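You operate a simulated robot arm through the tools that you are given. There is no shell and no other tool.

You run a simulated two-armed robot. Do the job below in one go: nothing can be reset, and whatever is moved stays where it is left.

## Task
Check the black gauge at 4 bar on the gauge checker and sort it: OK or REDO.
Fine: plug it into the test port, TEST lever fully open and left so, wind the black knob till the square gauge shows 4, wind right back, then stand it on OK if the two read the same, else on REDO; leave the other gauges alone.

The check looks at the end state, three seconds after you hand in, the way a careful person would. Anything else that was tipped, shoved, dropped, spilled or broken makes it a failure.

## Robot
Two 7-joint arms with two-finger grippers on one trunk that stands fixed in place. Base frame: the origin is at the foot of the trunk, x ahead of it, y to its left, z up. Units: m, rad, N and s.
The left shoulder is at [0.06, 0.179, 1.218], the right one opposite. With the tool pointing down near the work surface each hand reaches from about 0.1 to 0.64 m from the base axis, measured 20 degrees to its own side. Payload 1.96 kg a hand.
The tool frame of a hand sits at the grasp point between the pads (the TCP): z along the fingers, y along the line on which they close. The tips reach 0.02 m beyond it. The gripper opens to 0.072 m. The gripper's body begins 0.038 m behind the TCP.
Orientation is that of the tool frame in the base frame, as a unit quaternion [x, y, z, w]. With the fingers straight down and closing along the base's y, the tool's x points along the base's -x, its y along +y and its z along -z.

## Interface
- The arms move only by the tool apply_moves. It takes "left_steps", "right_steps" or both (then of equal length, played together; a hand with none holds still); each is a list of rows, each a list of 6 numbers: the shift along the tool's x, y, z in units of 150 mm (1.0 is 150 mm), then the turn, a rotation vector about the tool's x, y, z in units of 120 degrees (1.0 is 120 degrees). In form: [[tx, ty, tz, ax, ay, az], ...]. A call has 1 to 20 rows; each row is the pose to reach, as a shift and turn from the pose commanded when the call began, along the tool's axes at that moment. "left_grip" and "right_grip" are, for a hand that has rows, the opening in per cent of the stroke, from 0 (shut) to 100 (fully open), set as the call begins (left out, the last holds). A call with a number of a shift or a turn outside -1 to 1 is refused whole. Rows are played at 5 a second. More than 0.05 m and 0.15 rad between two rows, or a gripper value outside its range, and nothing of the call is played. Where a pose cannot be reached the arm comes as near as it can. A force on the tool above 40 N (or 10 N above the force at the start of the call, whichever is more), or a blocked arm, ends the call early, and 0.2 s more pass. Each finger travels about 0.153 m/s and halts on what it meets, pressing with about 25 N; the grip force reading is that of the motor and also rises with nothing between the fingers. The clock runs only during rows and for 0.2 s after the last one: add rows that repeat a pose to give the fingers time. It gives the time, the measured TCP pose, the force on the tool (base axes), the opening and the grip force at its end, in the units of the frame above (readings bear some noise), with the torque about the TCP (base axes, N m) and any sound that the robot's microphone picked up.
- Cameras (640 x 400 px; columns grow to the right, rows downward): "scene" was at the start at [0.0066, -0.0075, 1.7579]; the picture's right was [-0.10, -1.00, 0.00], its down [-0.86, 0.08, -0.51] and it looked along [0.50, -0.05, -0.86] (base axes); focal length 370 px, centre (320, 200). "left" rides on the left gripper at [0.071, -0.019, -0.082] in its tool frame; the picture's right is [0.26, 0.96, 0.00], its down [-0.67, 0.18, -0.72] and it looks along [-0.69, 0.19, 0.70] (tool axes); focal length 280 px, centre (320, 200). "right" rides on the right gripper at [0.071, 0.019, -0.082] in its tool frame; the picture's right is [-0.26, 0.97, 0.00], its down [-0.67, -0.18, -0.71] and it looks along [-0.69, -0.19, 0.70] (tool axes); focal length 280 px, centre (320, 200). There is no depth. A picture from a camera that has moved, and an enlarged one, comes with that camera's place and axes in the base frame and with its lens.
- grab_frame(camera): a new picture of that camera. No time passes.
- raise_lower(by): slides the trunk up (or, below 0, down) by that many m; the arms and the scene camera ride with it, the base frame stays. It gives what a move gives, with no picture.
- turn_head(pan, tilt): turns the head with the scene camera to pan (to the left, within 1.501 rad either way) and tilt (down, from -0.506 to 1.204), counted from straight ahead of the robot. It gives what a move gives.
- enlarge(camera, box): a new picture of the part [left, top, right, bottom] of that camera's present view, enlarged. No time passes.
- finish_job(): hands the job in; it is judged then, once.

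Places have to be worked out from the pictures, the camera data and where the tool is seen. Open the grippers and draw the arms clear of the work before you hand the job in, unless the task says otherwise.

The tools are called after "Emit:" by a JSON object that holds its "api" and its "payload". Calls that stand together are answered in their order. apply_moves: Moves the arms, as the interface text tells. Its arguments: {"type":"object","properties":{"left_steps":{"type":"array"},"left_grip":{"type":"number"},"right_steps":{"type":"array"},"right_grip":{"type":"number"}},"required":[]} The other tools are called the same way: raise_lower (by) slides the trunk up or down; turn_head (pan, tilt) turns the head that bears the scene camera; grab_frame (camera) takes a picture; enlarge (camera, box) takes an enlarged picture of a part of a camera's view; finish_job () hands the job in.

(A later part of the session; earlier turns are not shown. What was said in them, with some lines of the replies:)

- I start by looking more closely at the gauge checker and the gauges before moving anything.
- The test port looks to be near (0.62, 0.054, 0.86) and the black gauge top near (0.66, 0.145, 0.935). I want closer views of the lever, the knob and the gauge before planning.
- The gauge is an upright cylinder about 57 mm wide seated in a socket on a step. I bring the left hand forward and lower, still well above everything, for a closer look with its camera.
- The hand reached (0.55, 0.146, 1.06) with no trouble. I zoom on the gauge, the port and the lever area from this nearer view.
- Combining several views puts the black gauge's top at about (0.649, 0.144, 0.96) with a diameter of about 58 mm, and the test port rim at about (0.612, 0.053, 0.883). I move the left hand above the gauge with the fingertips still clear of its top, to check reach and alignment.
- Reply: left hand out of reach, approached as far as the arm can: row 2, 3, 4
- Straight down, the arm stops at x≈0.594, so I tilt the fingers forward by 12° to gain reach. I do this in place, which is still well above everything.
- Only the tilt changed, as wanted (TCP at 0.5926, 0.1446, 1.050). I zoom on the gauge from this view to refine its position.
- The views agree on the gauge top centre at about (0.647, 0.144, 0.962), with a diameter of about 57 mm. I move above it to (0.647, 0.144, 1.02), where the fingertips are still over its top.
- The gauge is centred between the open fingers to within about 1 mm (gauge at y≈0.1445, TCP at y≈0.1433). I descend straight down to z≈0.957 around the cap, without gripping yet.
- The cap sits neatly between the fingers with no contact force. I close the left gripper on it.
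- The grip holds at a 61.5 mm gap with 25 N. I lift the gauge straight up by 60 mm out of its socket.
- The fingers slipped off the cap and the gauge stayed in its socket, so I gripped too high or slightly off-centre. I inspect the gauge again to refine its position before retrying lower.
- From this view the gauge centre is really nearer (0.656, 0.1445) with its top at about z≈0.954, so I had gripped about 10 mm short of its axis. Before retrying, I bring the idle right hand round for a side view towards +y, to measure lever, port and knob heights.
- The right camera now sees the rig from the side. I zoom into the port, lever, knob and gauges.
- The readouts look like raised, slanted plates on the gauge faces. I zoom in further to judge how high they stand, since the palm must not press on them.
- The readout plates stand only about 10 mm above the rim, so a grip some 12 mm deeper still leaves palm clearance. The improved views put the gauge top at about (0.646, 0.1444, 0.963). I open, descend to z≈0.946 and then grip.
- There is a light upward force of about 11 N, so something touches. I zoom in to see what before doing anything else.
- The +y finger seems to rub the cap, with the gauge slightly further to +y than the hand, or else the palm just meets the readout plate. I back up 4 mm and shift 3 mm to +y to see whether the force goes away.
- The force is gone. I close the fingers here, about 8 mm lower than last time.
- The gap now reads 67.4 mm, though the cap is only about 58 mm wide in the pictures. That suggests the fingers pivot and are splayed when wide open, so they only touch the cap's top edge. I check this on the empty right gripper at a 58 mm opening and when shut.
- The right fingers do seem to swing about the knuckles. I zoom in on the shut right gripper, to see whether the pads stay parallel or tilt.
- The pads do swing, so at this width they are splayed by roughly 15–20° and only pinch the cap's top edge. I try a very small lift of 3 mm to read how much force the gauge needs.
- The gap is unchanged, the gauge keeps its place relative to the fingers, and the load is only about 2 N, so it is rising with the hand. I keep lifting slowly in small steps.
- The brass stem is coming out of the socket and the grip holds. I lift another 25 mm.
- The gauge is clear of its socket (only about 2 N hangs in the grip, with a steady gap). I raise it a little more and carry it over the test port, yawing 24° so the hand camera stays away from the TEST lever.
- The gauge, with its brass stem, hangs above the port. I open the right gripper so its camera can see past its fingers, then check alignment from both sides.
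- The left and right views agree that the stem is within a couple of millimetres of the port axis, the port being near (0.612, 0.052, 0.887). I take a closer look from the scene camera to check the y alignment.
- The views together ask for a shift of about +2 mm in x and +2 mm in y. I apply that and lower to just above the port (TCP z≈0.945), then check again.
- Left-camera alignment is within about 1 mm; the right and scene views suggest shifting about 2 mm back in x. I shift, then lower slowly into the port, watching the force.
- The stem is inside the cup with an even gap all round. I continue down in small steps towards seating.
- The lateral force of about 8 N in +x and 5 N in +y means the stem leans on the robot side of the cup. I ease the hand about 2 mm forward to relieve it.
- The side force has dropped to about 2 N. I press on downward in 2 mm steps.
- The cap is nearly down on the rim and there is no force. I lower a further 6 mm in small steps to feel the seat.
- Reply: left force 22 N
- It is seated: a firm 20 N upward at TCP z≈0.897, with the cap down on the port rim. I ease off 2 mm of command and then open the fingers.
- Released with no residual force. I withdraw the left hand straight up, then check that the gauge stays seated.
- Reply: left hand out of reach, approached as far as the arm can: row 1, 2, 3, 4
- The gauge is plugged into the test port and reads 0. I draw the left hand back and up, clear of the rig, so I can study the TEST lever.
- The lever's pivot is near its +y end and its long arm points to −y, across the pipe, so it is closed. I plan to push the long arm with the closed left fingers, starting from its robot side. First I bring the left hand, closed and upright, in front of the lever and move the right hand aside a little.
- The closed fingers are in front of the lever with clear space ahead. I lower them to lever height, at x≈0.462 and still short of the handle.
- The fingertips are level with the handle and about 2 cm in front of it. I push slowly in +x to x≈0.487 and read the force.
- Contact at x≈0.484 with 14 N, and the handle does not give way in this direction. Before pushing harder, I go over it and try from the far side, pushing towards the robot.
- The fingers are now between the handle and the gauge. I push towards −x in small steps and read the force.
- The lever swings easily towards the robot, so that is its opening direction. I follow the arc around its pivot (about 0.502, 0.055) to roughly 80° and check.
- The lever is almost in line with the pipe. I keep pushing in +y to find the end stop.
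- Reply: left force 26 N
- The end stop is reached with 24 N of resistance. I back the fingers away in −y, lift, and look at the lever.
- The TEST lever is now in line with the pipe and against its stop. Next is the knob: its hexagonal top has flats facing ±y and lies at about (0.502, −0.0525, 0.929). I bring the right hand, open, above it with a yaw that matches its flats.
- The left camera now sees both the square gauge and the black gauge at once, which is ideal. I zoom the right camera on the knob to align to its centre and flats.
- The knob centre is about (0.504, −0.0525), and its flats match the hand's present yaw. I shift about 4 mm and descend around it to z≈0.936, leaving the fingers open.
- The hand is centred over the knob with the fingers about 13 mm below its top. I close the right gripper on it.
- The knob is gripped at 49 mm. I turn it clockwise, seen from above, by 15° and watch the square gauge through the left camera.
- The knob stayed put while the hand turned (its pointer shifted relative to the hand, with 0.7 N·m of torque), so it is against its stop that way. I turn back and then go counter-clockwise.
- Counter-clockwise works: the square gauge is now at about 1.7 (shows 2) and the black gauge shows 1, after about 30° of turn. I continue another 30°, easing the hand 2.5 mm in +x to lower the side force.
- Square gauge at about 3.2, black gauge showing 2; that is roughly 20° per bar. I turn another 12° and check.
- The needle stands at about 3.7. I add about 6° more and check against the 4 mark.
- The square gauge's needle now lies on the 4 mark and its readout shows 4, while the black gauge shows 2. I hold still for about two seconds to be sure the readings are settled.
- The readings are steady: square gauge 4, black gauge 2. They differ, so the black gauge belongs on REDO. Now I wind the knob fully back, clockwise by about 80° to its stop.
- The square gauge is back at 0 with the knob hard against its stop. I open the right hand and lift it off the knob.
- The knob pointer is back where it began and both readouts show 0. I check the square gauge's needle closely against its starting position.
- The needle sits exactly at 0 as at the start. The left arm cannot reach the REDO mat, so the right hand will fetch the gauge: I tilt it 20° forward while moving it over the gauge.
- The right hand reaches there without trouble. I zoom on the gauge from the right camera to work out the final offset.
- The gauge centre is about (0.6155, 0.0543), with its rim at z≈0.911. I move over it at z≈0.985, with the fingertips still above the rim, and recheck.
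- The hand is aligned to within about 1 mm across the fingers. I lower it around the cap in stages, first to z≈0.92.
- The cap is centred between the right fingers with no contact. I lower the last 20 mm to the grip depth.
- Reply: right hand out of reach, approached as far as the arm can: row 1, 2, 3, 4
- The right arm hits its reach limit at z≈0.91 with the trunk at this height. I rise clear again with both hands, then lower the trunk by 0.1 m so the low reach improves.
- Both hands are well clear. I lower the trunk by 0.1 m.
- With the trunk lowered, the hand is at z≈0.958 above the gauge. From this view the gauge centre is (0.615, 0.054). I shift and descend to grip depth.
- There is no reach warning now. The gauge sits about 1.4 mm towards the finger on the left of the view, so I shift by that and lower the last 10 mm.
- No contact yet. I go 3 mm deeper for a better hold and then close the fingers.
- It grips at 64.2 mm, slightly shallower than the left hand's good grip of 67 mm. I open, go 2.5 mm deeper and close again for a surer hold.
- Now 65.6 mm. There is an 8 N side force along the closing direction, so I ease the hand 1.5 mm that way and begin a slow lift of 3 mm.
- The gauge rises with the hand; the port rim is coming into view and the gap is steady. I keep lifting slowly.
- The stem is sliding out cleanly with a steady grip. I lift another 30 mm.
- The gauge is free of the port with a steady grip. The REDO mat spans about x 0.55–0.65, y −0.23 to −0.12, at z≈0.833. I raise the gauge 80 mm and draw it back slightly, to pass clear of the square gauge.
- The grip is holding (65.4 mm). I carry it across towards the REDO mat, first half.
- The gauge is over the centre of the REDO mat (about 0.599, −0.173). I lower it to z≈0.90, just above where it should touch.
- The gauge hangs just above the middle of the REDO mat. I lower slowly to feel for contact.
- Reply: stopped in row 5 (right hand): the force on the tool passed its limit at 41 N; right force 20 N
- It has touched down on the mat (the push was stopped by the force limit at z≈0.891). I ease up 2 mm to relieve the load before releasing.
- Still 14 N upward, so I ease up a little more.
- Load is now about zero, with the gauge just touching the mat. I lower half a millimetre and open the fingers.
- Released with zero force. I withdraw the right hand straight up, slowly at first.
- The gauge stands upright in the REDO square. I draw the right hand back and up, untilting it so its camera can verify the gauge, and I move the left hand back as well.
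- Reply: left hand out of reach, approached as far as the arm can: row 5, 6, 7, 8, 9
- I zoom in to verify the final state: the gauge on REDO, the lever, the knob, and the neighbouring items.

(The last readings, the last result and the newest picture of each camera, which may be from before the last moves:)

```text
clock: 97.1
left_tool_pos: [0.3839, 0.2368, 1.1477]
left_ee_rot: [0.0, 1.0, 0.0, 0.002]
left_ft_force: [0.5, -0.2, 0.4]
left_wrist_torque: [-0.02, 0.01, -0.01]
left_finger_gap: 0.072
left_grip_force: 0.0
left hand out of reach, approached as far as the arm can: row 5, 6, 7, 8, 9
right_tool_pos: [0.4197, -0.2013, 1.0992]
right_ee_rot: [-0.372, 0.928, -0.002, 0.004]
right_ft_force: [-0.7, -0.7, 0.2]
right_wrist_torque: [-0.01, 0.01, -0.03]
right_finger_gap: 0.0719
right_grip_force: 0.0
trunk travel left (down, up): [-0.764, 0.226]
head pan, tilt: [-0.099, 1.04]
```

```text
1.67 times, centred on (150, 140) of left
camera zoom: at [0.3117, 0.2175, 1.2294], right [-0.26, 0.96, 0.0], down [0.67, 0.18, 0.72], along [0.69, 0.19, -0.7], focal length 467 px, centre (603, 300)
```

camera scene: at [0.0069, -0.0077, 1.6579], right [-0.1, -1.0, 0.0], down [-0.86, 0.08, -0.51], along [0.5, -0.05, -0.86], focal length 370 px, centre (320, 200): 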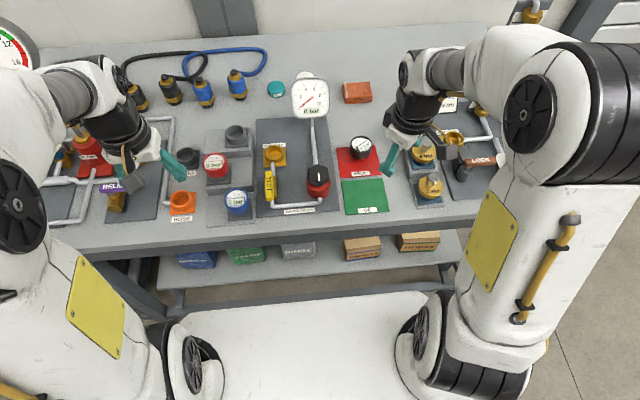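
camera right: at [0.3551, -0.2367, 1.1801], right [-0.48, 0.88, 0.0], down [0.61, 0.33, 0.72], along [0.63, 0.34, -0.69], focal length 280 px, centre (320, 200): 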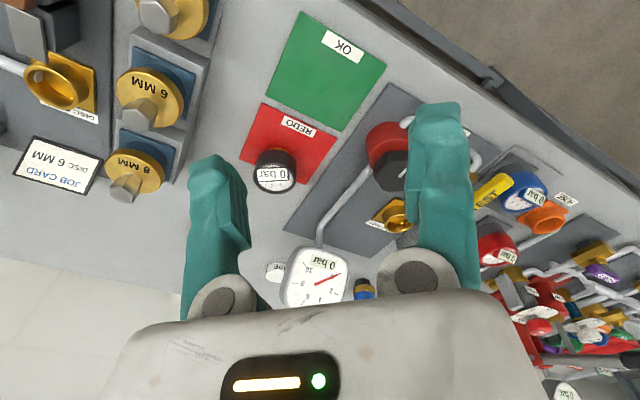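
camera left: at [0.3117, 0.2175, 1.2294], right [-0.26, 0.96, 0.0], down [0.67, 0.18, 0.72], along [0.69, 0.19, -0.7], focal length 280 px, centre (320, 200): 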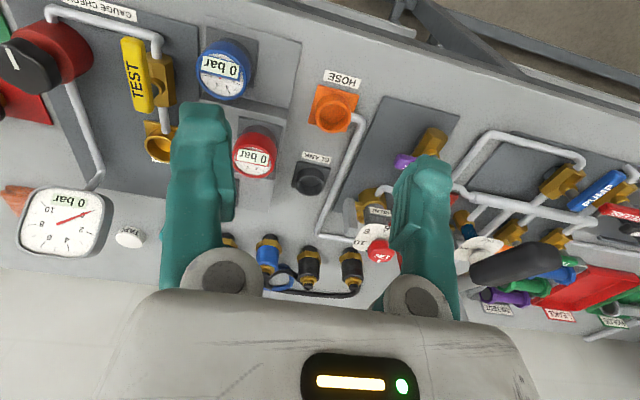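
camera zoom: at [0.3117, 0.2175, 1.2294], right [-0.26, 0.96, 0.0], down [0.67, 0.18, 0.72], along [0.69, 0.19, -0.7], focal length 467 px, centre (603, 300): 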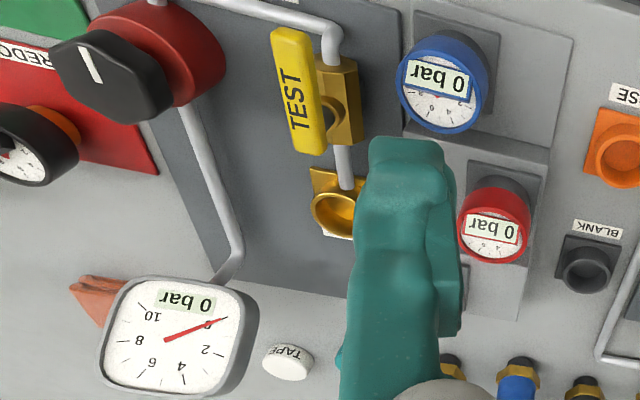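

All is as wanted: the black gauge stands upright inside REDO, the TEST lever is fully open, the knob is back with the square gauge at 0, and the other gauges are untouched. I draw the right hand back further and raise the trunk so both open hands are well clear.

Emit:
{"api": "apply_moves", "payload": {"right_steps": [[0.1, 0.02, -0.12, 0, 0, 0], [0.22, 0.045, -0.25, 0, 0, 0], [0.34, 0.07, -0.38, 0, 0, 0], [0.45, 0.095, -0.5, 0, 0, 0], [0.55, 0.115, -0.6, 0, 0, 0], [0.616, 0.128, -0.667, 0, 0, 0], [0.616, 0.128, -0.667, 0, 0, 0]]}}

Emit:
{"api": "raise_lower", "payload": {"by": 0.1}}

Emit:
{"api": "grab_frame", "payload": {"camera": "scene"}}

Emit:
{"api": "enlarge", "payload": {"camera": "scene", "box": [250, 90, 410, 240]}}

```text
clock: 98.7
left_tool_pos: [0.3832, 0.2371, 1.1473]
left_ee_rot: [0.0, 1.0, 0.0, 0.001]
left_ft_force: [-1.1, 0.2, 0.4]
left_wrist_torque: [0.01, 0.0, -0.03]
left_finger_gap: 0.072
left_grip_force: 0.0
right_tool_pos: [0.3383, -0.2503, 1.1538]
right_ee_rot: [-0.372, 0.928, -0.003, 0.005]
right_ft_force: [0.1, 0.1, -0.2]
right_wrist_torque: [-0.01, 0.02, 0.0]
right_finger_gap: 0.0718
right_grip_force: 0.1
right hand out of reach, approached as far as the arm can: row 4, 5, 6, 7
trunk travel left (down, up): [-0.764, 0.226]
head pan, tilt: [-0.099, 1.04]
```

```text
clock: 100.0
left_tool_pos: [0.382, 0.2373, 1.2476]
left_ee_rot: [0.001, 1.0, 0.0, 0.002]
left_ft_force: [-1.2, 0.0, -0.6]
left_wrist_torque: [-0.02, 0.0, 0.02]
left_finger_gap: 0.0718
left_grip_force: 0.1
right_tool_pos: [0.3384, -0.2495, 1.2536]
right_ee_rot: [-0.372, 0.928, -0.001, 0.004]
right_ft_force: [0.4, 0.1, -0.3]
right_wrist_torque: [-0.02, -0.03, 0.02]
right_finger_gap: 0.0717
right_grip_force: 0.1
trunk travel left (down, up): [-0.864, 0.126]
head pan, tilt: [-0.099, 1.04]
```

```text
taken
camera scene: at [0.0067, -0.0075, 1.7578], right [-0.1, -1.0, 0.0], down [-0.86, 0.08, -0.51], along [0.5, -0.05, -0.86], focal length 370 px, centre (320, 200)
```

scene: 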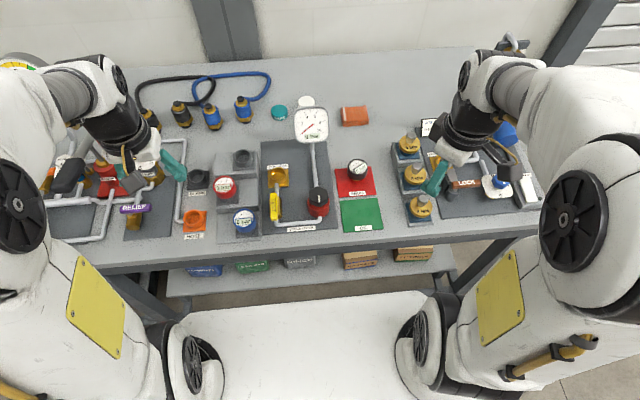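

```text
2.67 times, centred on (330, 165) of scene
camera zoom: at [0.0067, -0.0075, 1.7578], right [-0.1, -1.0, 0.0], down [-0.86, 0.08, -0.51], along [0.5, -0.05, -0.86], focal length 987 px, centre (293, 293)
```

zoom: 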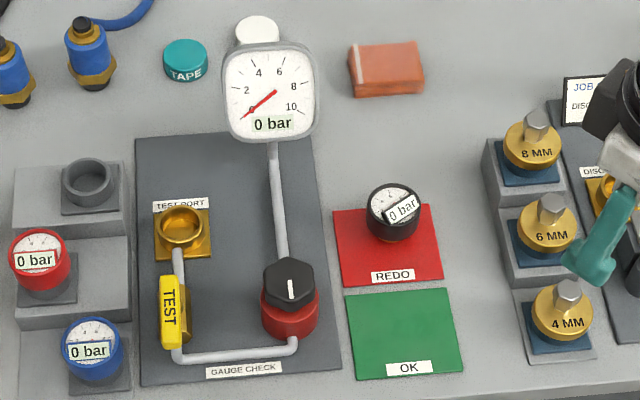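

The scene is clear and still: the black gauge stands upright on REDO, the lever is open, the knob is back at 0, nothing else has been disturbed, and both hands are open and away. I hand the job in.

Emit:
{"api": "finish_job", "payload": {}}

```text
The job is handed in.
```

The black gauge failed the check at 4 bar and now stands upright on REDO. With the square gauge's needle on 4, it showed 2, and both readings held steady for about two seconds.

- **Test:** I plugged the gauge into the test port and pushed the TEST lever to its stop. I then wound the knob until the square gauge showed 4.
- **After the test:** I wound the knob back against its stop, and the square gauge returned to 0. The TEST lever is still fully open.
- **Slip:** on my first try the fingers slid off the gauge's cap, and the gauge stayed in its socket. The second try lifted it cleanly.
- **Hard touchdown:** the gauge met the REDO mat harder than planned, and the 41 N push set off the robot's force cut-out. I eased off before letting go, and it stands level.
- **Rest of the bench:** the other gauges are where they were, and both hands are open and clear.
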